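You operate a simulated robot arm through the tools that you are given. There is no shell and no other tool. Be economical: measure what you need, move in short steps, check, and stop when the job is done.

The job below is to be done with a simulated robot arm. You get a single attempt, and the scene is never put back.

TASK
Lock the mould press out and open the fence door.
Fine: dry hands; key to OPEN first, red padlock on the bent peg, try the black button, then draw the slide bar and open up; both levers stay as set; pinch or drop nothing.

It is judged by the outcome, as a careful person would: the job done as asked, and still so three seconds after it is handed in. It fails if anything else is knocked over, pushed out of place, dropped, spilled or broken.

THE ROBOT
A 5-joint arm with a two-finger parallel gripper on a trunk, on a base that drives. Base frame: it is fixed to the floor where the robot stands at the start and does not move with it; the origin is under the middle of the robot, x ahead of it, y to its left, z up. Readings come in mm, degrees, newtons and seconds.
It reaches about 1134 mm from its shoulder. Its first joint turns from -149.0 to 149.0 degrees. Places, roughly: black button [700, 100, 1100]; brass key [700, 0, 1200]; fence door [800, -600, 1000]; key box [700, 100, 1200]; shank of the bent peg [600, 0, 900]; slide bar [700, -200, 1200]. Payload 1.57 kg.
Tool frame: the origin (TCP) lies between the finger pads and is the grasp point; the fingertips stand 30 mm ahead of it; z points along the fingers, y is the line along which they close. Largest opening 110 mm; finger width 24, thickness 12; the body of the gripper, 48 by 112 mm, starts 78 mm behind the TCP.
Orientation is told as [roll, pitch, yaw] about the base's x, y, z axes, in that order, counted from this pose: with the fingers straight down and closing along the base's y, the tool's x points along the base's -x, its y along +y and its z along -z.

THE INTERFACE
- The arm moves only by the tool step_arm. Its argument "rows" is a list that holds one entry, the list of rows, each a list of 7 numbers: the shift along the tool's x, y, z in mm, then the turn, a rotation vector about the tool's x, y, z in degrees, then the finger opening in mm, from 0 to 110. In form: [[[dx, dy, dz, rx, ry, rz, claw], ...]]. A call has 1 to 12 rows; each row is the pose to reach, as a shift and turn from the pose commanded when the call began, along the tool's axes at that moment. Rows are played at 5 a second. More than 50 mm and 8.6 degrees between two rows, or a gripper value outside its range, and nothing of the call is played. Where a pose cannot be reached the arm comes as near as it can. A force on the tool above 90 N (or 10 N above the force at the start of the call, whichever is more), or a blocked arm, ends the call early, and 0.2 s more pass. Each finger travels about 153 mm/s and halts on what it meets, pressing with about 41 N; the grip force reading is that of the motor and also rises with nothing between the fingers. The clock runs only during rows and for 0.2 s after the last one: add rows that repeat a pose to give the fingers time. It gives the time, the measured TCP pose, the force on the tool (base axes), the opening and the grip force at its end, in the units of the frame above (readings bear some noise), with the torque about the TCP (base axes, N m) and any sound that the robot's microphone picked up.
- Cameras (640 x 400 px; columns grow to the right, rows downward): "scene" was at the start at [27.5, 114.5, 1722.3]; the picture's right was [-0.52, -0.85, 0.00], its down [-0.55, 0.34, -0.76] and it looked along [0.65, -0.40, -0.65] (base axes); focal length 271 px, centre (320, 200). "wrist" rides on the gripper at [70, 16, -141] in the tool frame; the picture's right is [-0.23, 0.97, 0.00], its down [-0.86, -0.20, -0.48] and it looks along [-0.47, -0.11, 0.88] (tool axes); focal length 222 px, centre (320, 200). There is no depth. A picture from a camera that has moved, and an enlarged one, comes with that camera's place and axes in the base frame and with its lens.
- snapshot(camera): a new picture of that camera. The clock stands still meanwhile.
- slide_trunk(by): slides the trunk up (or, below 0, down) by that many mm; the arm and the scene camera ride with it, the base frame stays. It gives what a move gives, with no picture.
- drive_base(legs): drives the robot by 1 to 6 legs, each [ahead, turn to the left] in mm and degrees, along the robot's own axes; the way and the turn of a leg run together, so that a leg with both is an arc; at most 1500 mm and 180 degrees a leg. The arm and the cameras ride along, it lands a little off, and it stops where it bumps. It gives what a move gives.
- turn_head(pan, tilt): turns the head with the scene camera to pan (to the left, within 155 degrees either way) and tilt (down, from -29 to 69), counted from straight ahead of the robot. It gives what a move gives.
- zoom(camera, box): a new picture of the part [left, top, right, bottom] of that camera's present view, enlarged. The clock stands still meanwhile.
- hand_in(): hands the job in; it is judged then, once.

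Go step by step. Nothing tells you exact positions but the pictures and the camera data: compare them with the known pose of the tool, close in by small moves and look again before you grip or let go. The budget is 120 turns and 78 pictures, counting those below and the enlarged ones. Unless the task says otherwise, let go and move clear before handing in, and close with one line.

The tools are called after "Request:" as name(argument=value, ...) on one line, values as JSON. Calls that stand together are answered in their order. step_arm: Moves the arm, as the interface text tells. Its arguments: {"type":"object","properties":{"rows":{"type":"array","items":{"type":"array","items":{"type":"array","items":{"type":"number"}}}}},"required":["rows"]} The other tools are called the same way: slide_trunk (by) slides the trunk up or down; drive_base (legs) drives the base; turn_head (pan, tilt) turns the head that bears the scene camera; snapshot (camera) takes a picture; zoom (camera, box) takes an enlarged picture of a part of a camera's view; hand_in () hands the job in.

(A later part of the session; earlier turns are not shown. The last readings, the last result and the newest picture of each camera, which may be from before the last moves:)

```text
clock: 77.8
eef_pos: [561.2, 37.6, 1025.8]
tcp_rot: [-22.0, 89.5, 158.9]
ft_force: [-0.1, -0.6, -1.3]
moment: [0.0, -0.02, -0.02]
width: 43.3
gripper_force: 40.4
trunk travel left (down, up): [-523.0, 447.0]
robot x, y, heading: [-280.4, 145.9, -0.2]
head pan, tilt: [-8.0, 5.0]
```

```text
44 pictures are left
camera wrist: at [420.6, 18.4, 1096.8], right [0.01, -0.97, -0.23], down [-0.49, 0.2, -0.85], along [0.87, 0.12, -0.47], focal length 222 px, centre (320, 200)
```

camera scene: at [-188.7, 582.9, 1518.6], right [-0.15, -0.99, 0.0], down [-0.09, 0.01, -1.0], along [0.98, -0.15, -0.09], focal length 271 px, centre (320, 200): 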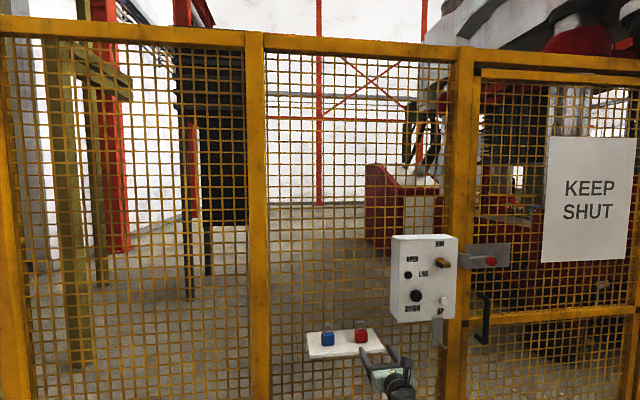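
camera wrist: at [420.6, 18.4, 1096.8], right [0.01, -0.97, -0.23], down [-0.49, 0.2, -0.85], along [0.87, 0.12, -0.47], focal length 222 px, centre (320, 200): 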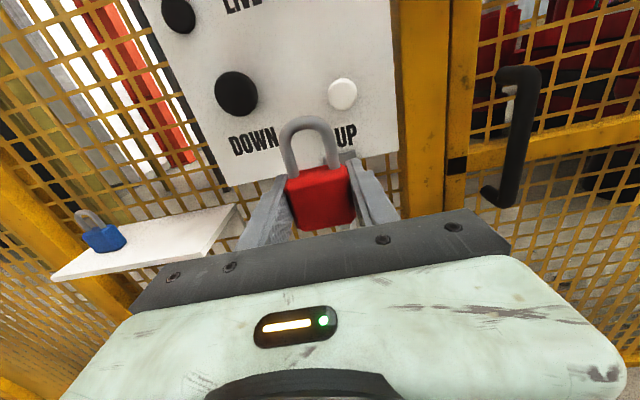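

Request:
step_arm(rows=[[[0, 9, 0, -0.5, 0, 0, 30], [0, 18, 0, -0.9, 0, 0, 30], [0, 18, 0, -0.9, 0, 0, 30]]])

Request:
slide_trunk(by=-126)

Request:
zoom(camera="wrist", box=[200, 60, 440, 210])

Request:
turn_head(pan=-13, tilt=25)

Request:
zoom(camera="scene", box=[240, 120, 400, 280])

```text
clock: 78.6
eef_pos: [560.2, 19.5, 1025.1]
tcp_rot: [-20.4, 89.4, 159.6]
ft_force: [0.1, 0.3, -1.2]
moment: [0.03, 0.02, -0.01]
width: 43.7
gripper_force: 41.5
trunk travel left (down, up): [-523.0, 447.0]
robot x, y, heading: [-277.2, 142.9, -0.2]
head pan, tilt: [-8.0, 5.0]
```

```text
clock: 80.1
eef_pos: [560.0, 19.7, 899.2]
tcp_rot: [-20.3, 89.4, 159.6]
ft_force: [0.2, 1.7, -1.5]
moment: [0.0, -0.03, 0.02]
width: 43.6
gripper_force: 41.3
trunk travel left (down, up): [-397.0, 573.0]
robot x, y, heading: [-282.7, 147.9, -0.1]
head pan, tilt: [-8.0, 5.0]
```

```text
2.67 times, centred on (320, 135) of wrist
camera zoom: at [420.6, 2.6, 970.6], right [0.0, -0.97, -0.23], down [-0.49, 0.2, -0.85], along [0.87, 0.11, -0.47], focal length 592 px, centre (320, 373)
```

zoom: 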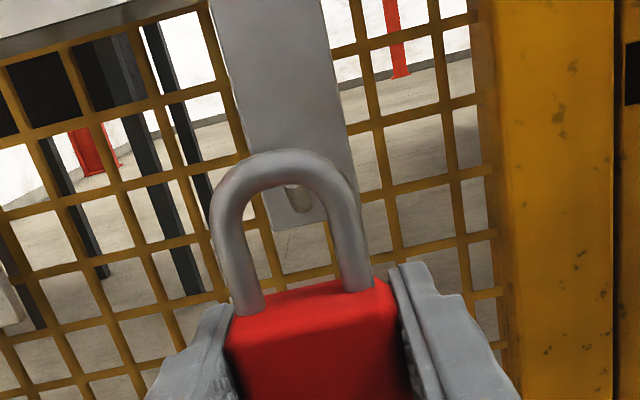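

```text
clock: 81.0
eef_pos: [561.2, 18.0, 899.5]
tcp_rot: [-20.4, 89.4, 159.7]
ft_force: [0.5, -0.7, -1.9]
moment: [0.01, 0.02, 0.03]
width: 43.4
gripper_force: 40.4
trunk travel left (down, up): [-397.0, 573.0]
robot x, y, heading: [-277.2, 147.9, -0.5]
head pan, tilt: [-13.0, 25.0]
```

```text
2.50 times, centred on (320, 200) of scene
camera zoom: at [-233.4, 297.1, 1410.2], right [-0.23, -0.97, 0.0], down [-0.41, 0.1, -0.91], along [0.88, -0.21, -0.42], focal length 677 px, centre (320, 200)
```

zoom: 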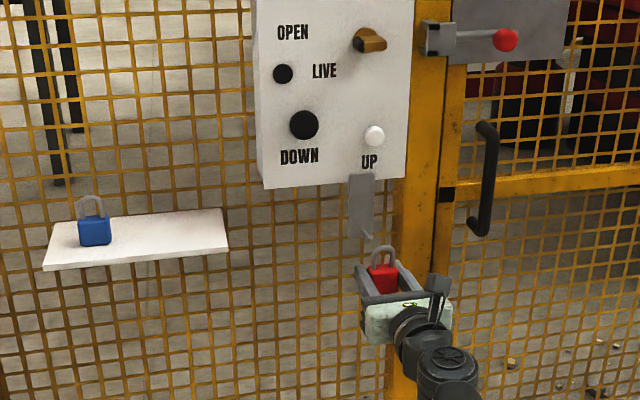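

The peg shows inside the shackle opening, nearly aligned. I advance to just short of the tip and look.

Request:
step_arm(rows=[[[0, -1, 12, 0, 0, 0, 30], [0, -1, 25, 0, 0, 0, 30], [0, -1, 38, 0, 0, 0, 30], [0, -1, 38, 0, 0, 0, 30]]])

Request:
zoom(camera="wrist", box=[240, 80, 400, 180])

Request:
zoom(camera="scene", box=[310, 170, 374, 210])

```text
clock: 82.0
eef_pos: [600.2, 19.5, 900.0]
tcp_rot: [-19.8, 89.3, 160.1]
ft_force: [0.5, 1.0, -1.5]
moment: [0.0, -0.01, 0.02]
width: 43.6
gripper_force: 40.9
trunk travel left (down, up): [-397.0, 573.0]
robot x, y, heading: [-277.6, 148.6, 0.0]
head pan, tilt: [-13.0, 25.0]
```

```text
4.00 times, centred on (320, 130) of wrist
camera zoom: at [458.8, 3.9, 970.6], right [0.0, -0.97, -0.23], down [-0.49, 0.2, -0.85], along [0.87, 0.11, -0.47], focal length 888 px, centre (320, 480)
```

zoom: 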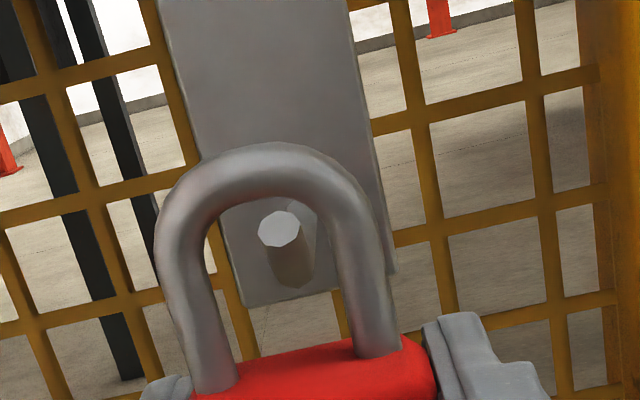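

```text
10.00 times, centred on (342, 190) of scene
camera zoom: at [-233.4, 297.1, 1410.1], right [-0.23, -0.97, 0.0], down [-0.41, 0.1, -0.91], along [0.88, -0.21, -0.42], focal length 2708 px, centre (100, 300)
```

zoom: 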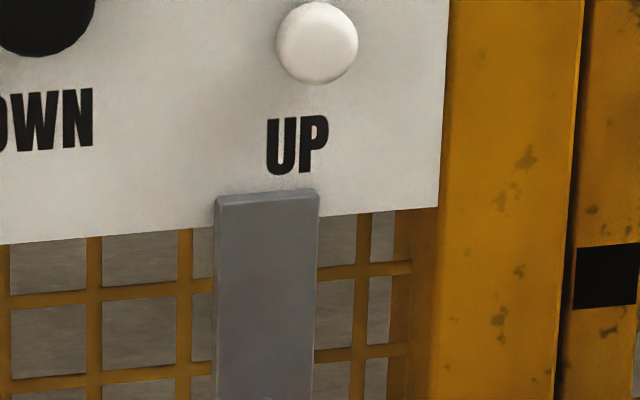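

Request:
step_arm(rows=[[[0, 0.7, 5, 0, 0, 0, 30], [0, 0.7, 10, 0, 0, 0, 30], [0, 0.7, 16, 0, 0, 0, 30]]])

Request:
zoom(camera="wrist", box=[240, 80, 400, 180])

```text
clock: 82.8
eef_pos: [614.9, 20.1, 899.3]
tcp_rot: [-18.3, 89.3, 161.7]
ft_force: [0.0, 0.3, -1.3]
moment: [-0.03, 0.0, 0.03]
width: 43.6
gripper_force: 41.0
trunk travel left (down, up): [-397.0, 573.0]
robot x, y, heading: [-281.9, 150.2, -0.2]
head pan, tilt: [-13.0, 25.0]
```

```text
4.00 times, centred on (320, 130) of wrist
camera zoom: at [474.9, 3.0, 970.5], right [0.0, -0.97, -0.23], down [-0.49, 0.2, -0.85], along [0.87, 0.11, -0.48], focal length 888 px, centre (320, 480)
```

zoom: 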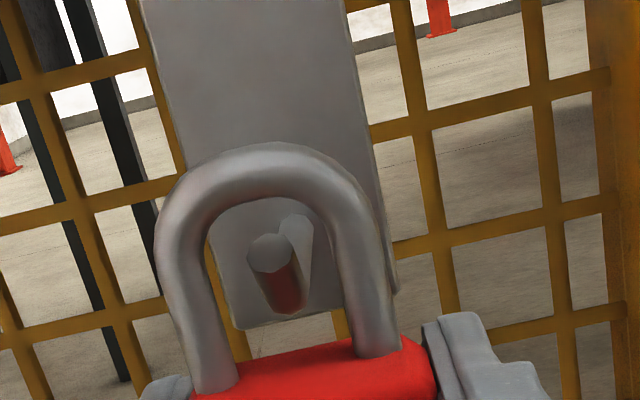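

Request:
step_arm(rows=[[[0, 0, 5, 0, 0, 0, 30], [0, 0, 10, 0, 0, 0, 30], [0, 0, 15, 0, 0, 0, 30], [0, 0, 15, 0, 0, 0, 30]]])

Request:
zoom(camera="wrist", box=[240, 80, 400, 180])

```text
clock: 83.8
eef_pos: [630.1, 18.4, 898.6]
tcp_rot: [-17.7, 89.3, 162.3]
ft_force: [-0.4, 0.4, -1.3]
moment: [-0.03, -0.02, -0.02]
width: 43.5
gripper_force: 40.9
trunk travel left (down, up): [-397.0, 573.0]
robot x, y, heading: [-277.7, 150.1, -0.4]
head pan, tilt: [-13.0, 25.0]
```

```text
4.00 times, centred on (320, 130) of wrist
camera zoom: at [489.6, 3.0, 970.4], right [0.0, -0.97, -0.23], down [-0.49, 0.2, -0.85], along [0.87, 0.11, -0.48], focal length 888 px, centre (320, 480)
```

zoom: 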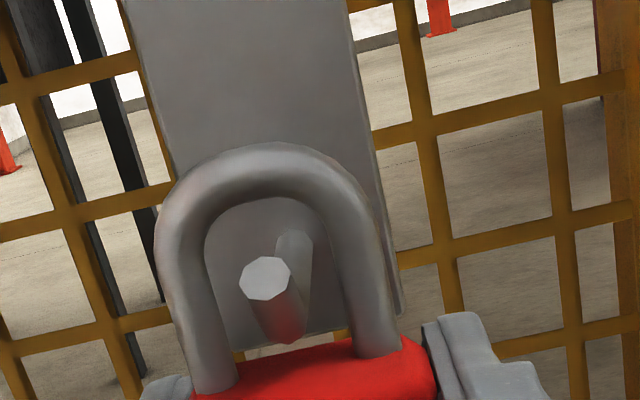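

Request:
step_arm(rows=[[[0, 0, 4, 0, 0, 0, 30], [0, 0, 9, 0, 0, 0, 30], [0, 0, 9, 0, 0, 0, 30]]])

Request:
slide_trunk(by=-12)

Request:
zoom(camera="wrist", box=[240, 80, 400, 180])

```text
clock: 84.6
eef_pos: [638.4, 18.7, 899.1]
tcp_rot: [-17.9, 89.4, 162.1]
ft_force: [0.0, 0.3, -1.8]
moment: [0.03, 0.01, 0.0]
width: 43.6
gripper_force: 41.4
trunk travel left (down, up): [-397.0, 573.0]
robot x, y, heading: [-280.3, 149.3, -0.5]
head pan, tilt: [-13.0, 25.0]
```

```text
clock: 85.2
eef_pos: [640.4, 18.6, 887.3]
tcp_rot: [-17.7, 89.3, 162.2]
ft_force: [0.1, -0.3, -0.9]
moment: [-0.04, -0.01, -0.03]
width: 43.5
gripper_force: 41.3
trunk travel left (down, up): [-385.0, 585.0]
robot x, y, heading: [-277.4, 147.3, -0.5]
head pan, tilt: [-13.0, 25.0]
```

```text
4.00 times, centred on (320, 130) of wrist
camera zoom: at [498.7, 2.8, 958.4], right [0.0, -0.97, -0.23], down [-0.49, 0.2, -0.85], along [0.87, 0.11, -0.48], focal length 888 px, centre (320, 480)
```

zoom: 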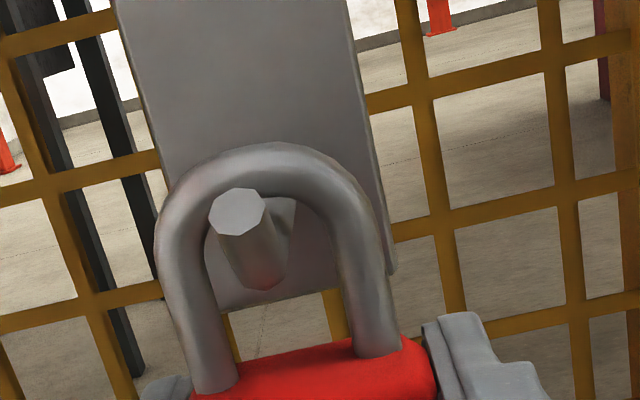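

Request:
slide_trunk(by=-3)

Request:
slide_trunk(by=-1.5)

```text
clock: 85.7
eef_pos: [638.5, 18.6, 885.9]
tcp_rot: [-23.8, 89.3, 156.2]
ft_force: [9.5, -1.5, 22.9]
moment: [0.03, 0.46, 0.02]
width: 43.6
gripper_force: 40.8
trunk travel left (down, up): [-382.0, 588.0]
robot x, y, heading: [-278.1, 149.8, -0.1]
head pan, tilt: [-13.0, 25.0]
```

```text
clock: 86.2
eef_pos: [637.7, 18.2, 883.6]
tcp_rot: [-23.0, 89.4, 156.9]
ft_force: [7.8, -1.3, 30.7]
moment: [0.08, 0.44, -0.01]
width: 43.6
gripper_force: 40.5
trunk travel left (down, up): [-380.0, 590.0]
robot x, y, heading: [-277.7, 148.5, -0.1]
head pan, tilt: [-13.0, 25.0]
```

The shackle rests on the shank. I relieve the pressure and open the fingers gently.

Request:
slide_trunk(by=2.5)

Request:
step_arm(rows=[[[0, 0, 0, 0, 0, 0, 44], [0, 0, 0, 0, 0, 0, 48], [0, 0, 0, 0, 0, 0, 54], [0, 0, 0, 0, 0, 0, 64], [0, 0, 0, 0, 0, 0, 76], [0, 0, 0, 0, 0, 0, 76], [0, 0, 0, 0, 0, 0, 76], [0, 0, 0, 0, 0, 0, 76]]])

Request:
zoom(camera="wrist", box=[200, 60, 440, 210])

```text
clock: 86.7
eef_pos: [638.7, 19.1, 885.8]
tcp_rot: [-14.8, 89.3, 165.3]
ft_force: [-2.0, -0.5, 2.3]
moment: [0.01, -0.08, 0.0]
width: 43.4
gripper_force: 40.8
trunk travel left (down, up): [-383.0, 587.0]
robot x, y, heading: [-279.6, 149.7, -0.3]
head pan, tilt: [-13.0, 25.0]
```

```text
clock: 88.5
eef_pos: [639.0, 19.5, 885.0]
tcp_rot: [-17.9, 89.3, 162.0]
ft_force: [0.5, -0.2, 1.0]
moment: [0.01, 0.01, -0.01]
width: 75.8
gripper_force: 0.1
trunk travel left (down, up): [-383.0, 587.0]
robot x, y, heading: [-276.1, 147.0, -0.2]
head pan, tilt: [-13.0, 25.0]
```

```text
2.67 times, centred on (320, 135) of wrist
camera zoom: at [498.6, 2.8, 956.5], right [0.0, -0.97, -0.23], down [-0.49, 0.2, -0.85], along [0.87, 0.11, -0.48], focal length 592 px, centre (320, 373)
```

zoom: 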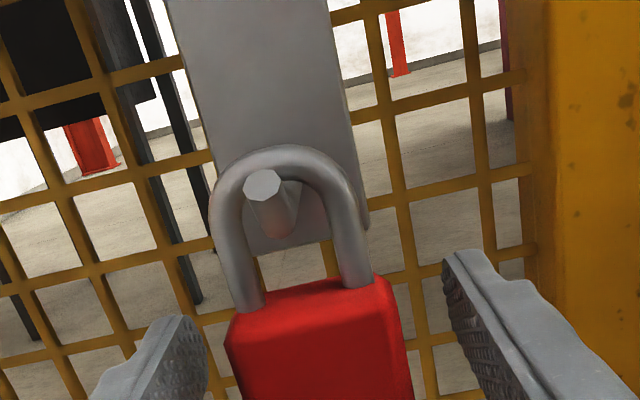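

Request:
step_arm(rows=[[[0, 0, -25, 0, 0, 0, 76], [0, 0, -55, 0, 0, 0, 76], [0, 0, -90, 0, 0, 0, 76], [0, 0, -90, 0, 0, 0, 76]]])

Request:
snapshot(camera="wrist")

```text
clock: 89.5
eef_pos: [548.1, 19.1, 886.0]
tcp_rot: [-23.5, 89.4, 156.5]
ft_force: [0.0, 0.1, 0.2]
moment: [-0.02, -0.01, -0.01]
width: 75.9
gripper_force: 0.1
trunk travel left (down, up): [-383.0, 587.0]
robot x, y, heading: [-278.2, 146.5, -0.2]
head pan, tilt: [-13.0, 25.0]
```

```text
35 pictures are left
camera wrist: at [407.6, 2.9, 956.8], right [0.0, -0.97, -0.23], down [-0.49, 0.2, -0.85], along [0.87, 0.11, -0.47], focal length 222 px, centre (320, 200)
```

wrist: 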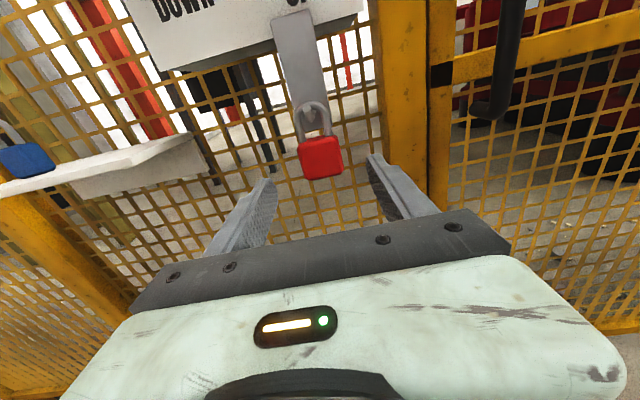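

The red lock hangs on the peg. Next I raise to the black DOWN button with closed fingers.

Request:
slide_trunk(by=214)

Request:
step_arm(rows=[[[0, -30, 8, 1.8, 0, 0, 40], [0, -60, 16, 3.6, 0, 0, 0], [0, -86, 30, 5.3, 0, 0, 0], [0, -86, 50, 5.3, 0, 0, 0], [0, -86, 50, 5.3, 0, 0, 0]]])

Request:
zoom(camera="wrist", box=[160, 40, 480, 240])

```text
clock: 91.8
eef_pos: [547.6, 18.9, 1099.4]
tcp_rot: [-22.8, 89.4, 157.2]
ft_force: [0.4, -0.1, 0.5]
moment: [0.01, 0.0, 0.02]
width: 76.1
gripper_force: 0.1
trunk travel left (down, up): [-597.0, 373.0]
robot x, y, heading: [-279.2, 148.7, -0.4]
head pan, tilt: [-13.0, 25.0]
```

```text
clock: 93.0
eef_pos: [598.5, 105.1, 1099.3]
tcp_rot: [-26.9, 89.4, 158.4]
ft_force: [0.3, -0.3, 0.2]
moment: [0.03, 0.01, -0.04]
width: 0.0
gripper_force: 21.4
trunk travel left (down, up): [-597.0, 373.0]
robot x, y, heading: [-276.7, 150.5, -0.6]
head pan, tilt: [-13.0, 25.0]
```

```text
2.00 times, centred on (320, 140) of wrist
camera zoom: at [460.4, 75.8, 1170.7], right [0.09, -0.97, -0.23], down [-0.5, 0.16, -0.85], along [0.86, 0.19, -0.47], focal length 444 px, centre (320, 320)
```

zoom: 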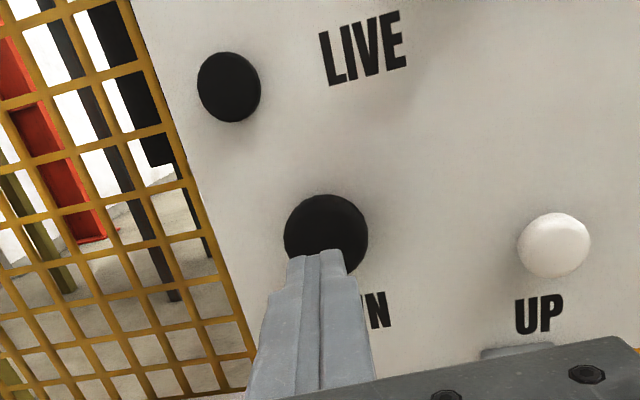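

Request:
step_arm(rows=[[[3, 0, 12, 0, 0, 0, 0], [3, 0, 24, 0, 0, 0, 0], [3, 0, 28, 0, 0, 0, 0], [3, 0, 31, 0, 0, 0, 0], [3, 0, 34, 0, 0, 0, 0]]])

Request:
zoom(camera="wrist", box=[160, 40, 480, 240])

```text
clock: 94.2
eef_pos: [632.2, 107.4, 1100.6]
tcp_rot: [-33.8, 89.5, 151.3]
ft_force: [-0.1, -0.4, -0.3]
moment: [-0.01, -0.03, -0.03]
width: 0.2
gripper_force: 21.1
trunk travel left (down, up): [-597.0, 373.0]
robot x, y, heading: [-278.8, 148.6, -0.2]
head pan, tilt: [-13.0, 25.0]
```

```text
2.00 times, centred on (320, 140) of wrist
camera zoom: at [493.9, 78.7, 1171.0], right [0.09, -0.97, -0.23], down [-0.5, 0.16, -0.85], along [0.86, 0.19, -0.47], focal length 444 px, centre (320, 320)
```

zoom: 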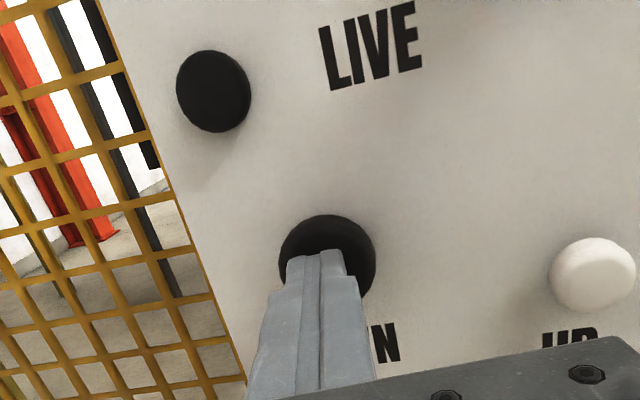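

Request:
step_arm(rows=[[[0, 0, 3, 0, 0, 0, 0], [0, 0, 5, 0, 0, 0, 0], [0, 0, 7, 0, 0, 0, 0], [0, 0, 9, 0, 0, 0, 0], [0, 0, 9, 0, 0, 0, 0]]])

```text
clock: 95.4
eef_pos: [641.9, 108.8, 1100.9]
tcp_rot: [-35.1, 89.5, 150.1]
ft_force: [-3.5, -1.6, 0.1]
moment: [0.0, 0.02, -0.07]
width: 0.1
gripper_force: 21.1
trunk travel left (down, up): [-597.0, 373.0]
robot x, y, heading: [-279.2, 148.5, 0.0]
head pan, tilt: [-13.0, 25.0]
```

Contact begins (3.5 N at tip x≈671). I press a little further until it bottoms.

Request:
step_arm(rows=[[[0, 0, 2, 0, 0, 0, 0], [0, 0, 4, 0, 0, 0, 0], [0, 0, 6, 0, 0, 0, 0], [0, 0, 6, 0, 0, 0, 0]]])

Request:
zoom(camera="wrist", box=[160, 40, 480, 240])

```text
clock: 96.4
eef_pos: [646.4, 109.3, 1101.4]
tcp_rot: [-53.4, 89.7, 131.9]
ft_force: [-21.4, -2.5, -9.1]
moment: [0.06, 0.26, -0.21]
width: 0.0
gripper_force: 21.4
trunk travel left (down, up): [-597.0, 373.0]
robot x, y, heading: [-278.8, 148.7, -0.3]
head pan, tilt: [-13.0, 25.0]
```

```text
2.00 times, centred on (320, 140) of wrist
camera zoom: at [507.0, 80.0, 1172.2], right [0.09, -0.97, -0.23], down [-0.5, 0.16, -0.85], along [0.86, 0.19, -0.47], focal length 444 px, centre (320, 320)
```

zoom: 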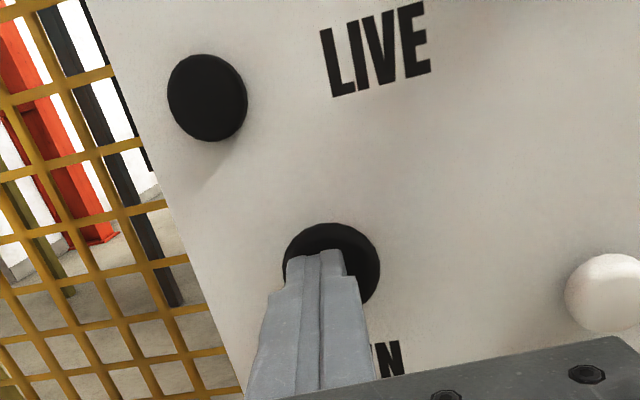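

The button bottomed out, the lamp stayed dark and no sound came — the lock-out holds. I back off and move the base right, in front of the slide bar.

Request:
step_arm(rows=[[[0, 0, -20, 0, 0, 0, 0], [0, 0, -60, 0, 0, 0, 0], [0, 20, -100, -1.5, 0, 0, 0], [0, 50, -108, -3.4, 0, 0, 30], [0, 83, -115, -5.3, 0, 0, 70], [0, 83, -115, -5.3, 0, 0, 70]]])

Request:
drive_base(legs=[[-150, 0], [0, 40], [-411, 0], [0, -39.8], [514, 0]])

Request:
slide_trunk(by=98)

Request:
snapshot(camera="wrist")

```text
clock: 97.8
eef_pos: [541.0, 16.2, 1100.0]
tcp_rot: [-32.3, 89.7, 147.5]
ft_force: [0.5, -0.1, 0.2]
moment: [0.02, 0.01, -0.01]
width: 69.9
gripper_force: 0.0
trunk travel left (down, up): [-597.0, 373.0]
robot x, y, heading: [-275.5, 147.1, -0.3]
head pan, tilt: [-13.0, 25.0]
```

```text
clock: 107.6
eef_pos: [593.6, -238.2, 1100.2]
tcp_rot: [-32.1, 89.6, 148.0]
ft_force: [0.0, -0.3, 0.1]
moment: [0.0, 0.0, -0.01]
width: 70.1
gripper_force: 0.1
trunk travel left (down, up): [-597.0, 373.0]
robot x, y, heading: [-229.0, -118.1, 0.3]
head pan, tilt: [-13.0, 25.0]
```

```text
clock: 108.9
eef_pos: [593.2, -237.9, 1199.0]
tcp_rot: [-31.4, 89.5, 148.8]
ft_force: [1.0, 0.3, -0.4]
moment: [0.0, 0.01, -0.01]
width: 69.9
gripper_force: 0.0
trunk travel left (down, up): [-695.0, 275.0]
robot x, y, heading: [-225.7, -118.4, 0.2]
head pan, tilt: [-13.0, 25.0]
```

```text
31 pictures are left
camera wrist: at [452.6, -256.2, 1269.0], right [0.0, -0.97, -0.23], down [-0.48, 0.2, -0.85], along [0.87, 0.11, -0.47], focal length 222 px, centre (320, 200)
```

wrist: 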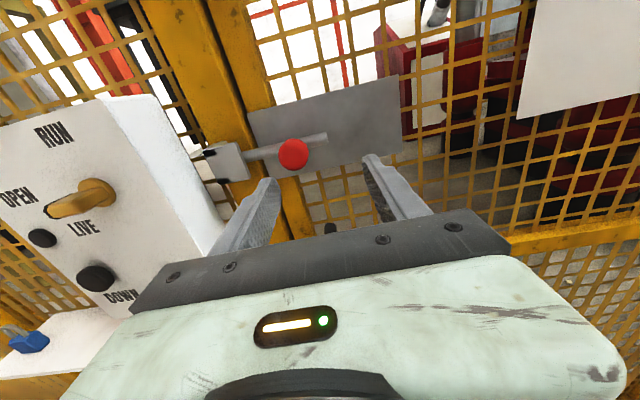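

Request:
step_arm(rows=[[[2, -14, 15, 1, 0, 0, 70], [2, -28, 35, 2, 0, 0, 70], [2, -28, 60, 2, 0, 0, 70], [2, -28, 80, 2, 0, 0, 70], [2, -28, 80, 2, 0, 0, 70]]])

Request:
zoom(camera="wrist", box=[160, 40, 480, 240])

```text
clock: 110.1
eef_pos: [673.5, -211.2, 1199.0]
tcp_rot: [-57.3, 89.6, 125.0]
ft_force: [-0.1, 0.3, 0.7]
moment: [-0.04, -0.01, 0.0]
width: 70.0
gripper_force: 0.0
trunk travel left (down, up): [-695.0, 275.0]
robot x, y, heading: [-228.1, -117.6, 0.1]
head pan, tilt: [-13.0, 25.0]
```

```text
2.00 times, centred on (320, 140) of wrist
camera zoom: at [533.0, -232.5, 1269.4], right [0.04, -0.97, -0.23], down [-0.49, 0.18, -0.85], along [0.87, 0.15, -0.47], focal length 444 px, centre (320, 320)
```

zoom: 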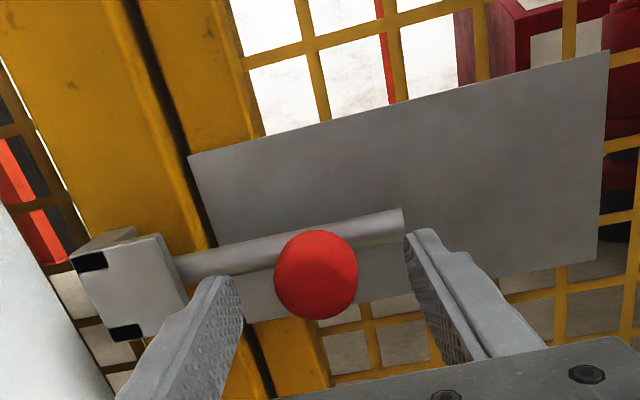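

Request:
step_arm(rows=[[[1, -2, 6, 0, 0, 0, 70], [1, -2, 12, 0, 0, 0, 70], [1, -2, 14, 0, 0, 0, 50], [1, -2, 14, 0, 0, 0, 30], [1, -2, 14, 0, 0, 0, 20], [1, -2, 14, 0, 0, 0, 20]]])

Request:
zoom(camera="wrist", box=[160, 40, 480, 240])

```text
clock: 111.5
eef_pos: [687.4, -208.1, 1198.3]
tcp_rot: [-61.4, 89.7, 120.8]
ft_force: [-0.7, -1.7, -0.6]
moment: [0.01, 0.0, -1.14]
width: 34.4
gripper_force: 41.9
trunk travel left (down, up): [-695.0, 275.0]
robot x, y, heading: [-226.1, -116.3, 0.3]
head pan, tilt: [-13.0, 25.0]
```

```text
2.00 times, centred on (320, 140) of wrist
camera zoom: at [546.6, -230.5, 1269.4], right [0.04, -0.97, -0.23], down [-0.49, 0.18, -0.85], along [0.87, 0.14, -0.47], focal length 444 px, centre (320, 320)
```

zoom: 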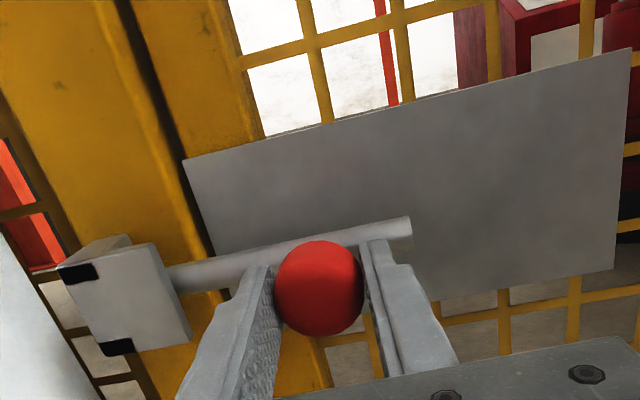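

Gripped on the knob; I draw the bar to the right in small steps.

Request:
step_arm(rows=[[[0, 10, -0.4, -0.6, 0, 0, 25], [0, 20, -0.8, -1.2, 0, 0, 25], [0, 30, -1.2, -1.8, 0, 0, 25], [0, 40, -1.6, -2.4, 0, 0, 25], [0, 40, -1.6, -2.4, 0, 0, 25]]])

Request:
zoom(camera="wrist", box=[160, 40, 480, 240])

```text
clock: 112.7
eef_pos: [687.7, -249.4, 1200.3]
tcp_rot: [-51.2, 89.7, 128.7]
ft_force: [-4.6, 0.9, -2.0]
moment: [0.0, 0.05, -0.53]
width: 33.6
gripper_force: 41.1
trunk travel left (down, up): [-695.0, 275.0]
robot x, y, heading: [-226.4, -117.3, 0.4]
head pan, tilt: [-13.0, 25.0]
```

```text
2.00 times, centred on (320, 140) of wrist
camera zoom: at [545.8, -264.8, 1269.5], right [0.0, -0.97, -0.23], down [-0.48, 0.2, -0.85], along [0.88, 0.11, -0.47], focal length 444 px, centre (320, 320)
```

zoom: 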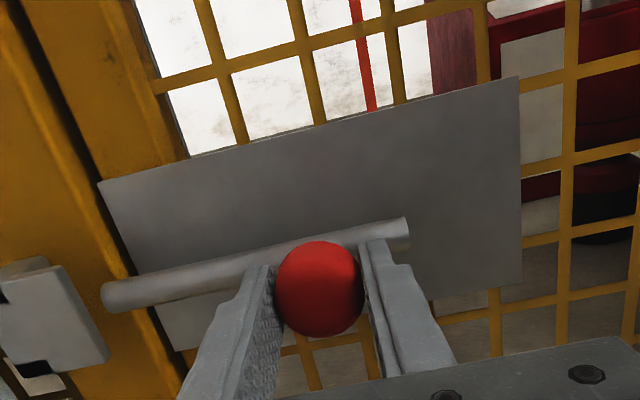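

Request:
step_arm(rows=[[[0, 8, 0, -0.5, 0, 0, 25], [0, 16, 0, -1, 0, 0, 25], [0, 24, 0, -1.5, 0, 0, 25], [0, 32, 0, -2, 0, 0, 25], [0, 32, 0, -2, 0, 0, 25]]])

Request:
zoom(camera="wrist", box=[160, 40, 480, 240])

```text
clock: 113.9
eef_pos: [688.5, -260.5, 1200.8]
tcp_rot: [55.1, 89.7, -125.2]
ft_force: [-22.5, 70.8, -24.9]
moment: [-0.36, 0.18, 0.66]
width: 33.7
gripper_force: 41.9
trunk travel left (down, up): [-695.0, 275.0]
robot x, y, heading: [-225.7, -121.4, 0.5]
head pan, tilt: [-13.0, 25.0]
```

```text
2.00 times, centred on (320, 140) of wrist
camera zoom: at [546.6, -274.4, 1270.6], right [-0.01, -0.97, -0.22], down [-0.48, 0.2, -0.85], along [0.88, 0.1, -0.47], focal length 444 px, centre (320, 320)
```

zoom: 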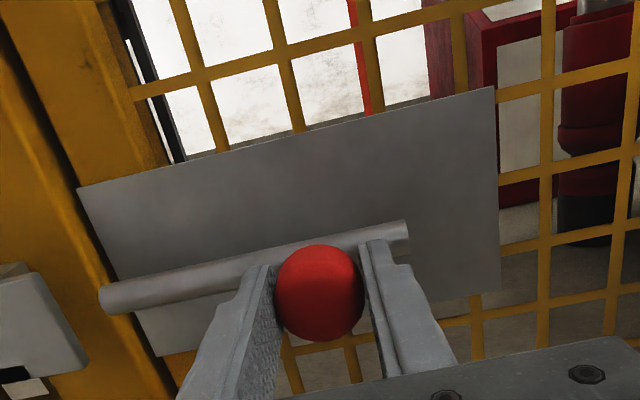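

The bar is fully drawn (hit its stop) and clear of the keeper. I relax, release and back off, then look at the door handle.

Request:
step_arm(rows=[[[0, -20, 0, 1.3, 0, 0, 25], [0, -20, 0, 1.3, 0, 0, 45], [0, -20, 0, 1.3, 0, 0, 70], [0, -20, 0, 1.3, 0, 0, 70], [0, -20, -40, 1.3, 0, 0, 70], [0, -20, -90, 1.3, 0, 0, 70], [0, -20, -110, 1.3, 0, 0, 70]]])

Request:
turn_head(pan=-30, tilt=28)

Request:
snapshot(camera="scene")

Request:
snapshot(camera="wrist")

```text
clock: 115.5
eef_pos: [578.5, -257.4, 1199.2]
tcp_rot: [-41.9, 89.8, 137.2]
ft_force: [0.3, 1.0, 0.5]
moment: [-0.02, 0.0, -0.01]
width: 70.0
gripper_force: 0.0
trunk travel left (down, up): [-695.0, 275.0]
robot x, y, heading: [-224.4, -121.9, 0.6]
head pan, tilt: [-13.0, 25.0]
```

```text
clock: 116.3
eef_pos: [577.6, -256.5, 1199.1]
tcp_rot: [-40.3, 89.7, 138.6]
ft_force: [-0.6, 0.2, 0.2]
moment: [-0.03, 0.01, 0.0]
width: 69.7
gripper_force: 0.2
trunk travel left (down, up): [-695.0, 275.0]
robot x, y, heading: [-227.4, -116.4, 0.3]
head pan, tilt: [-30.0, 28.0]
```

```text
26 pictures are left
camera scene: at [-193.9, 7.2, 1703.3], right [-0.49, -0.87, 0.0], down [-0.41, 0.23, -0.88], along [0.77, -0.44, -0.47], focal length 271 px, centre (320, 200)
```

scene: 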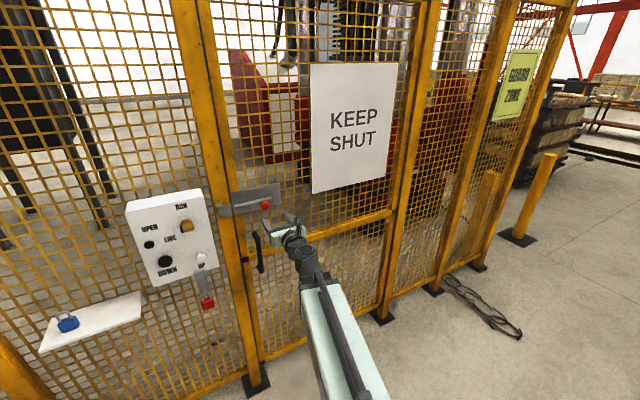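

```text
25 pictures are left
camera wrist: at [437.9, -271.1, 1269.3], right [-0.02, -0.97, -0.23], down [-0.48, 0.21, -0.85], along [0.88, 0.1, -0.47], focal length 222 px, centre (320, 200)
```

wrist: 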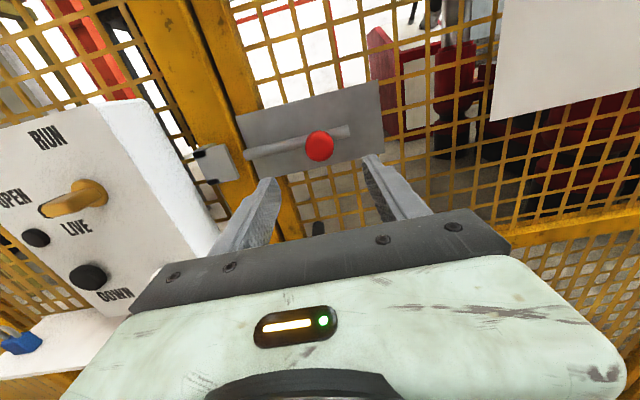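

Drawn bar stays put. The door hinges on its right (y≈-1100), handle near (763, -238, 940). I turn the base 15° left so backing up follows the door's swing, and lower to the handle.

Request:
drive_base(legs=[[-60, 0], [0, 15]])

Request:
step_arm(rows=[[[0, 39.3, -1, -2.8, 0, 0, 70], [0, 78.5, -3.8, -5.6, 0, 0, 70], [0, 117.5, -8.6, -8.4, 0, 0, 70], [0, 156, -15.3, -11.2, 0, 0, 70], [0, 194, -24, -14, 0, 0, 70], [0, 194, -24, -14, 0, 0, 70]]])

Request:
slide_trunk(by=-240)

Request:
snapshot(camera="wrist")

```text
clock: 118.2
eef_pos: [528.7, -41.9, 1197.7]
tcp_rot: [-37.8, 89.7, 156.4]
ft_force: [-0.3, 0.4, -0.7]
moment: [-0.02, 0.02, 0.04]
width: 70.0
gripper_force: 0.1
trunk travel left (down, up): [-695.0, 275.0]
robot x, y, heading: [-288.7, -123.1, 15.1]
head pan, tilt: [-30.0, 28.0]
```

```text
clock: 119.6
eef_pos: [552.3, -234.8, 1199.8]
tcp_rot: [-26.5, 89.7, 153.7]
ft_force: [-0.7, 0.1, -0.4]
moment: [0.03, 0.0, 0.01]
width: 69.8
gripper_force: 0.0
trunk travel left (down, up): [-695.0, 275.0]
robot x, y, heading: [-285.0, -123.6, 14.9]
head pan, tilt: [-30.0, 28.0]
```

```text
clock: 122.1
eef_pos: [552.3, -235.6, 958.6]
tcp_rot: [-25.1, 89.7, 155.2]
ft_force: [-0.1, 0.5, 0.0]
moment: [0.02, -0.03, 0.01]
width: 70.1
gripper_force: 0.1
trunk travel left (down, up): [-455.0, 515.0]
robot x, y, heading: [-285.7, -124.5, 14.6]
head pan, tilt: [-30.0, 28.0]
```

```text
24 pictures are left
camera wrist: at [411.4, -252.4, 1029.2], right [0.0, -0.97, -0.23], down [-0.48, 0.2, -0.85], along [0.88, 0.11, -0.47], focal length 222 px, centre (320, 200)
```

wrist: 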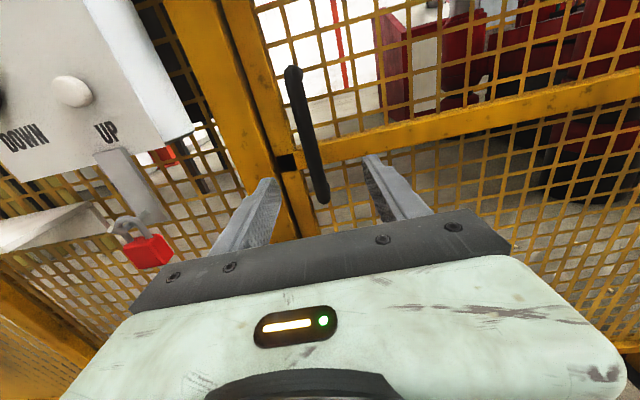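

Request:
step_arm(rows=[[[0, -6, 40, 0.4, 0, 0, 70], [0, -12, 80, 0.8, 0, 0, 70], [0, -17, 115, 1.1, 0, 0, 70], [0, -17, 115, 1.1, 0, 0, 70]]])

Request:
snapshot(camera="wrist")

```text
clock: 123.1
eef_pos: [667.3, -218.0, 957.9]
tcp_rot: [-21.9, 89.6, 159.5]
ft_force: [0.2, 0.2, 0.4]
moment: [-0.01, 0.01, -0.02]
width: 70.0
gripper_force: 0.0
trunk travel left (down, up): [-455.0, 515.0]
robot x, y, heading: [-287.9, -120.9, 14.9]
head pan, tilt: [-30.0, 28.0]
```

```text
23 pictures are left
camera wrist: at [527.4, -237.3, 1029.0], right [0.02, -0.97, -0.23], down [-0.49, 0.19, -0.85], along [0.87, 0.13, -0.47], focal length 222 px, centre (320, 200)
```

wrist: 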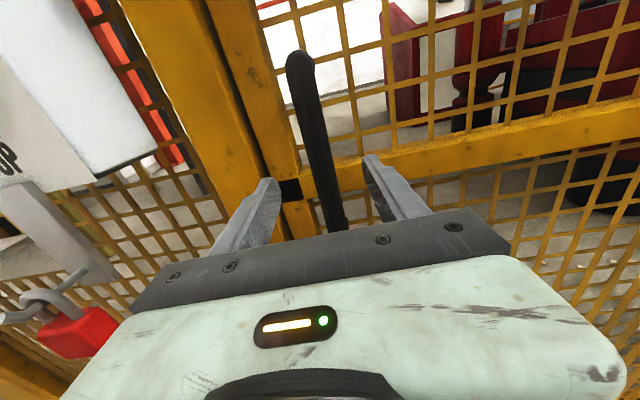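

The handle bar is about (718, -214), between the fingers. I advance onto it and close.

Request:
step_arm(rows=[[[0, -2, 15, 0.1, 0, 0, 70], [0, -3, 30, 0.2, 0, 0, 70], [0, -3, 45, 0.2, 0, 0, 70], [0, -3, 45, 0.2, 0, 0, 50], [0, -3, 45, 0.2, 0, 0, 30], [0, -3, 45, 0.2, 0, 0, 10], [0, -3, 45, 0.2, 0, 0, 10]]])

Request:
zoom(camera="wrist", box=[160, 40, 480, 240])

```text
clock: 124.7
eef_pos: [713.2, -216.2, 959.0]
tcp_rot: [-30.0, 89.6, 151.3]
ft_force: [1.1, -18.5, 0.8]
moment: [-0.13, 0.01, -0.19]
width: 26.2
gripper_force: 9.2
trunk travel left (down, up): [-455.0, 515.0]
robot x, y, heading: [-288.3, -122.3, 15.1]
head pan, tilt: [-30.0, 28.0]
```

```text
2.00 times, centred on (320, 140) of wrist
camera zoom: at [572.3, -236.4, 1029.0], right [0.02, -0.97, -0.23], down [-0.49, 0.19, -0.85], along [0.87, 0.13, -0.47], focal length 444 px, centre (320, 320)
```

zoom: 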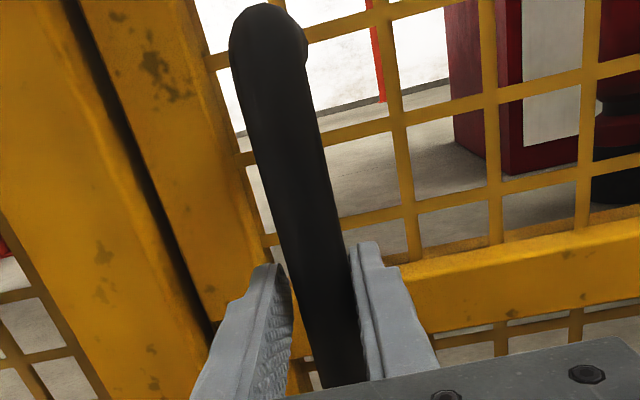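

Request:
step_arm(rows=[[[0, 2, 0, 0, 0, 0, 10], [0, 4, 0, 0, 0, 0, 10], [0, 4, 0, 0, 0, 0, 10], [0, 4, 0, 0, 0, 0, 10]]])

```text
clock: 125.7
eef_pos: [712.7, -218.5, 958.7]
tcp_rot: [-28.8, 89.6, 152.8]
ft_force: [1.9, -13.5, 0.7]
moment: [-0.17, -0.07, -0.09]
width: 21.9
gripper_force: 13.3
trunk travel left (down, up): [-455.0, 515.0]
robot x, y, heading: [-288.5, -122.0, 14.8]
head pan, tilt: [-30.0, 28.0]
```

Request:
step_arm(rows=[[[0, 2, 0, 0, 0, 0, 0], [0, 3, 0, 0, 0, 0, 0], [0, 3, 0, 0, 0, 0, 0], [0, 3, 0, 0, 0, 0, 0]]])

Request:
zoom(camera="wrist", box=[160, 40, 480, 240])

```text
clock: 126.7
eef_pos: [711.6, -220.9, 958.1]
tcp_rot: [-17.4, 89.6, 164.3]
ft_force: [-0.1, 6.8, -0.7]
moment: [-0.01, -0.01, 0.3]
width: 21.5
gripper_force: 33.9
trunk travel left (down, up): [-455.0, 515.0]
robot x, y, heading: [-287.7, -123.0, 14.9]
head pan, tilt: [-30.0, 28.0]
```

```text
2.00 times, centred on (320, 140) of wrist
camera zoom: at [572.6, -239.4, 1029.0], right [0.03, -0.97, -0.23], down [-0.49, 0.19, -0.85], along [0.87, 0.14, -0.47], focal length 444 px, centre (320, 320)
```

zoom: 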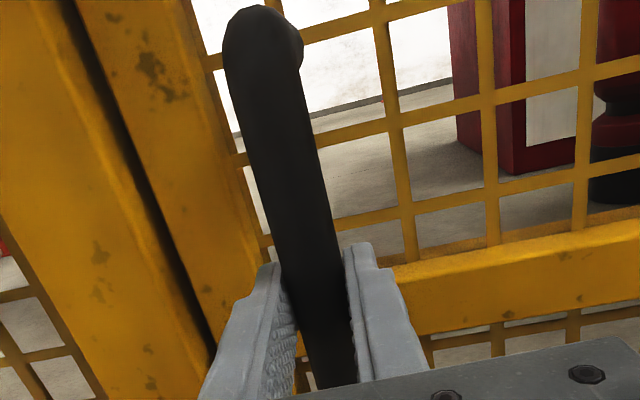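

The handle is gripped; I try a gentle pull toward the robot.

Request:
step_arm(rows=[[[0, 0, -8, 0, 0, 0, 0], [0, 0, -16, 0, 0, 0, 0], [0, 0, -24, 0, 0, 0, 0], [0, 0, -32, 0, 0, 0, 0], [0, 0, -40, 0, 0, 0, 0]]])

Request:
zoom(camera="wrist", box=[160, 40, 480, 240])

```text
clock: 127.9
eef_pos: [673.1, -222.3, 957.2]
tcp_rot: [-13.3, 89.7, 168.3]
ft_force: [0.6, 9.2, -2.5]
moment: [-0.16, 0.02, 0.11]
width: 22.1
gripper_force: 34.6
trunk travel left (down, up): [-455.0, 515.0]
robot x, y, heading: [-284.1, -121.0, 14.8]
head pan, tilt: [-30.0, 28.0]
```

```text
2.00 times, centred on (320, 140) of wrist
camera zoom: at [532.3, -241.6, 1028.9], right [0.02, -0.97, -0.23], down [-0.49, 0.19, -0.85], along [0.87, 0.13, -0.47], focal length 444 px, centre (320, 320)
```

zoom: 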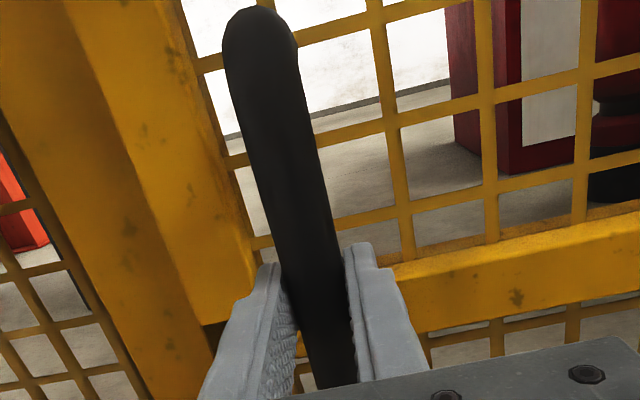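

The door swings freely toward me. I keep pulling along its arc with the arm.

Request:
step_arm(rows=[[[0, 2, -18, -0.2, 0, 0, 0], [0, 5, -36, -0.5, 0, 0, 0], [0, 8, -54, -0.8, 0, 0, 0], [0, 11, -72, -1, 0, 0, 0], [0, 15, -90, -1.2, 0, 0, 0], [0, 19, -108, -1.5, 0, 0, 0], [0, 23, -125, -1.7, 0, 0, 0], [0, 28, -141, -2, 0, 0, 0]]])

Request:
zoom(camera="wrist", box=[160, 40, 480, 240])

```text
clock: 129.7
eef_pos: [532.9, -245.1, 957.2]
tcp_rot: [11.0, 89.6, -168.7]
ft_force: [-13.2, 45.6, -17.4]
moment: [-0.19, -0.01, 0.53]
width: 21.6
gripper_force: 34.7
trunk travel left (down, up): [-455.0, 515.0]
robot x, y, heading: [-290.1, -124.4, 14.7]
head pan, tilt: [-30.0, 28.0]
```

```text
2.00 times, centred on (320, 140) of wrist
camera zoom: at [391.6, -263.0, 1029.2], right [0.0, -0.97, -0.23], down [-0.49, 0.2, -0.85], along [0.87, 0.11, -0.47], focal length 444 px, centre (320, 320)
```

zoom: 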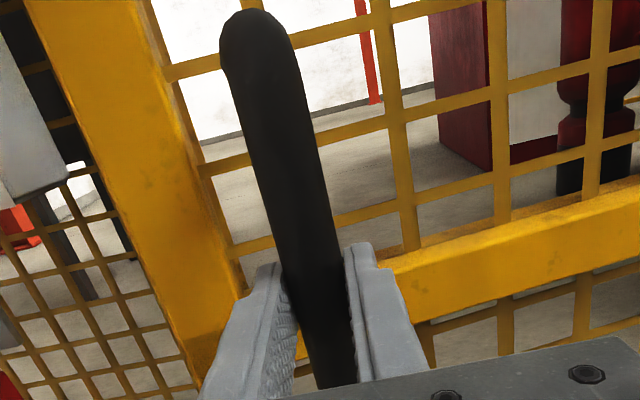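

Side load shows the hinge circle a little flatter than assumed; I relieve it and continue by backing the base along the chord (heading 15°).

Request:
step_arm(rows=[[[0, -3, 0, 0, 0, 0, 0], [0, -6, 0, 0.3, 0, 0, 0], [0, -6, 0, 0.3, 0, 0, 0]]])

Request:
drive_base(legs=[[-60, 0]])

Request:
drive_base(legs=[[-62, 0]])

Request:
snapshot(camera="wrist")

```text
clock: 130.5
eef_pos: [532.2, -246.3, 958.4]
tcp_rot: [-6.8, 89.7, 173.2]
ft_force: [-6.2, 23.9, -12.8]
moment: [-0.35, 0.31, 0.38]
width: 21.7
gripper_force: 34.4
trunk travel left (down, up): [-455.0, 515.0]
robot x, y, heading: [-285.1, -116.2, 14.9]
head pan, tilt: [-30.0, 28.0]
```

```text
clock: 131.5
eef_pos: [473.8, -263.2, 958.3]
tcp_rot: [-19.4, 89.7, 160.4]
ft_force: [-3.0, 9.5, -6.5]
moment: [-0.33, 0.27, 0.27]
width: 21.8
gripper_force: 34.6
trunk travel left (down, up): [-455.0, 515.0]
robot x, y, heading: [-345.5, -136.7, 14.5]
head pan, tilt: [-30.0, 28.0]
```

```text
clock: 132.4
eef_pos: [412.5, -287.7, 958.9]
tcp_rot: [-49.8, 89.5, 129.4]
ft_force: [19.8, -43.2, 17.7]
moment: [-0.64, -0.15, -0.27]
width: 21.8
gripper_force: 35.0
trunk travel left (down, up): [-455.0, 515.0]
robot x, y, heading: [-405.6, -154.2, 14.8]
head pan, tilt: [-30.0, 28.0]
```

```text
18 pictures are left
camera wrist: at [272.4, -301.5, 1028.9], right [-0.02, -0.97, -0.23], down [-0.48, 0.21, -0.85], along [0.88, 0.1, -0.47], focal length 222 px, centre (320, 200)
```

wrist: 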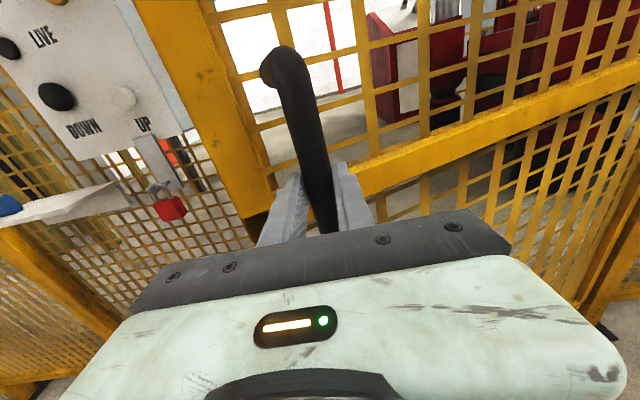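

Working well: the door is ~26° open, and the fit gives hinge ≈ (712, -911), radius ≈ 690. I release, back up, turn the base to heading 46° and swing the arm back to face the handle for the next stretch.

Request:
step_arm(rows=[[[0, 4, 0, 0, 0, 0, 0], [0, 4, 0, 0, 0, 0, 40], [0, 4, 0, 0, 0, 0, 70], [0, 4, 0, 0, 0, 0, 70], [0, 4, 0, 0, 0, 0, 70]]])

Request:
drive_base(legs=[[-60, -1], [-130, 0], [0, 32]])

Request:
step_arm(rows=[[[0, 41, -1, -3, 0, 0, 70], [0, 82, -4, -6, 0, 0, 70], [0, 123, -10, -9, 0, 0, 70], [0, 163, -17, -12, 0, 0, 70], [0, 203, -27, -15, 0, 0, 70], [0, 243, -38, -18, 0, 0, 70], [0, 282, -52, -21, 0, 0, 70], [0, 320, -68, -24, 0, 0, 70], [0, 357, -86, -27, 0, 0, 70], [0, 393, -105, -30, 0, 0, 70], [0, 393, -105, -30, 0, 0, 70]]])

Request:
snapshot(camera="wrist")

```text
clock: 133.6
eef_pos: [413.5, -288.8, 959.8]
tcp_rot: [-31.2, 89.7, 147.9]
ft_force: [-0.8, 0.1, 0.5]
moment: [-0.03, 0.0, -0.03]
width: 70.0
gripper_force: 0.1
trunk travel left (down, up): [-455.0, 515.0]
robot x, y, heading: [-405.4, -153.2, 14.8]
head pan, tilt: [-30.0, 28.0]
```

```text
clock: 137.0
eef_pos: [183.0, 106.8, 957.6]
tcp_rot: [-28.3, 89.7, -178.3]
ft_force: [0.0, -0.5, 0.8]
moment: [0.02, -0.02, 0.0]
width: 70.0
gripper_force: 0.0
trunk travel left (down, up): [-455.0, 515.0]
robot x, y, heading: [-583.5, -203.1, 45.2]
head pan, tilt: [-30.0, 28.0]
```

```text
clock: 139.4
eef_pos: [288.6, -284.6, 958.1]
tcp_rot: [-2.4, 89.5, 177.6]
ft_force: [-0.3, 0.4, -0.3]
moment: [0.02, 0.0, -0.03]
width: 70.1
gripper_force: 0.0
trunk travel left (down, up): [-455.0, 515.0]
robot x, y, heading: [-585.5, -202.8, 45.4]
head pan, tilt: [-30.0, 28.0]
```

```text
17 pictures are left
camera wrist: at [149.1, -300.9, 1029.0], right [0.0, -0.97, -0.23], down [-0.49, 0.2, -0.85], along [0.87, 0.11, -0.47], focal length 222 px, centre (320, 200)
```

wrist: 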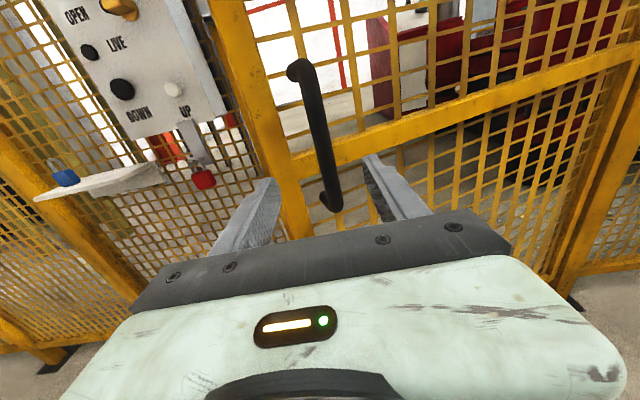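

Request:
step_arm(rows=[[[0, 1, 40, 0, 0, 0, 70], [0, 2, 80, 0, 0, 0, 70], [0, 2, 112, 0, 0, 0, 70], [0, 2, 112, 0, 0, 0, 50], [0, 2, 112, 0, 0, 0, 35], [0, 2, 112, 0, 0, 0, 30]]])

Request:
zoom(camera="wrist", box=[160, 40, 480, 240])

```text
clock: 140.8
eef_pos: [400.7, -287.4, 958.7]
tcp_rot: [-1.6, 89.8, 178.5]
ft_force: [-0.8, 1.0, 0.4]
moment: [0.01, -0.02, 0.01]
width: 29.9
gripper_force: 0.0
trunk travel left (down, up): [-455.0, 515.0]
robot x, y, heading: [-583.7, -203.6, 45.0]
head pan, tilt: [-30.0, 28.0]
```

```text
2.00 times, centred on (320, 140) of wrist
camera zoom: at [261.2, -303.8, 1029.2], right [0.0, -0.97, -0.23], down [-0.48, 0.2, -0.85], along [0.88, 0.11, -0.47], focal length 444 px, centre (320, 320)
```

zoom: 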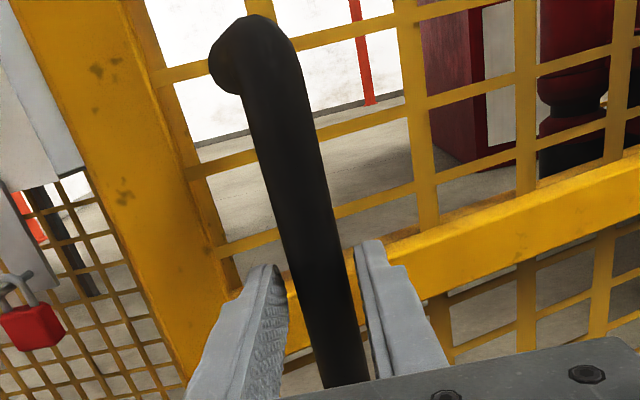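

Request:
step_arm(rows=[[[0, 0, 0, 0, 0, 0, 10], [0, 0, 0, 0, 0, 0, 0], [0, 0, 0, 0, 0, 0, 0], [0, 5, -10, -0.4, 0, 0, 0], [0, 11, -21, -0.8, 0, 0, 0], [0, 17, -32, -1.2, 0, 0, 0], [0, 22.6, -42.5, -1.6, 0, 0, 0], [0, 29, -53, -2, 0, 0, 0], [0, 35, -63, -2.4, 0, 0, 0], [0, 42, -73, -2.8, 0, 0, 0], [0, 48, -83, -3.3, 0, 0, 0], [0, 48, -83, -3.3, 0, 0, 0]]])

```text
clock: 143.4
eef_pos: [319.4, -329.7, 957.8]
tcp_rot: [33.8, 89.6, -148.8]
ft_force: [-23.6, 39.6, -19.6]
moment: [-0.16, 0.36, 1.04]
width: 22.1
gripper_force: 34.6
trunk travel left (down, up): [-455.0, 515.0]
robot x, y, heading: [-588.0, -204.6, 45.5]
head pan, tilt: [-30.0, 28.0]
```

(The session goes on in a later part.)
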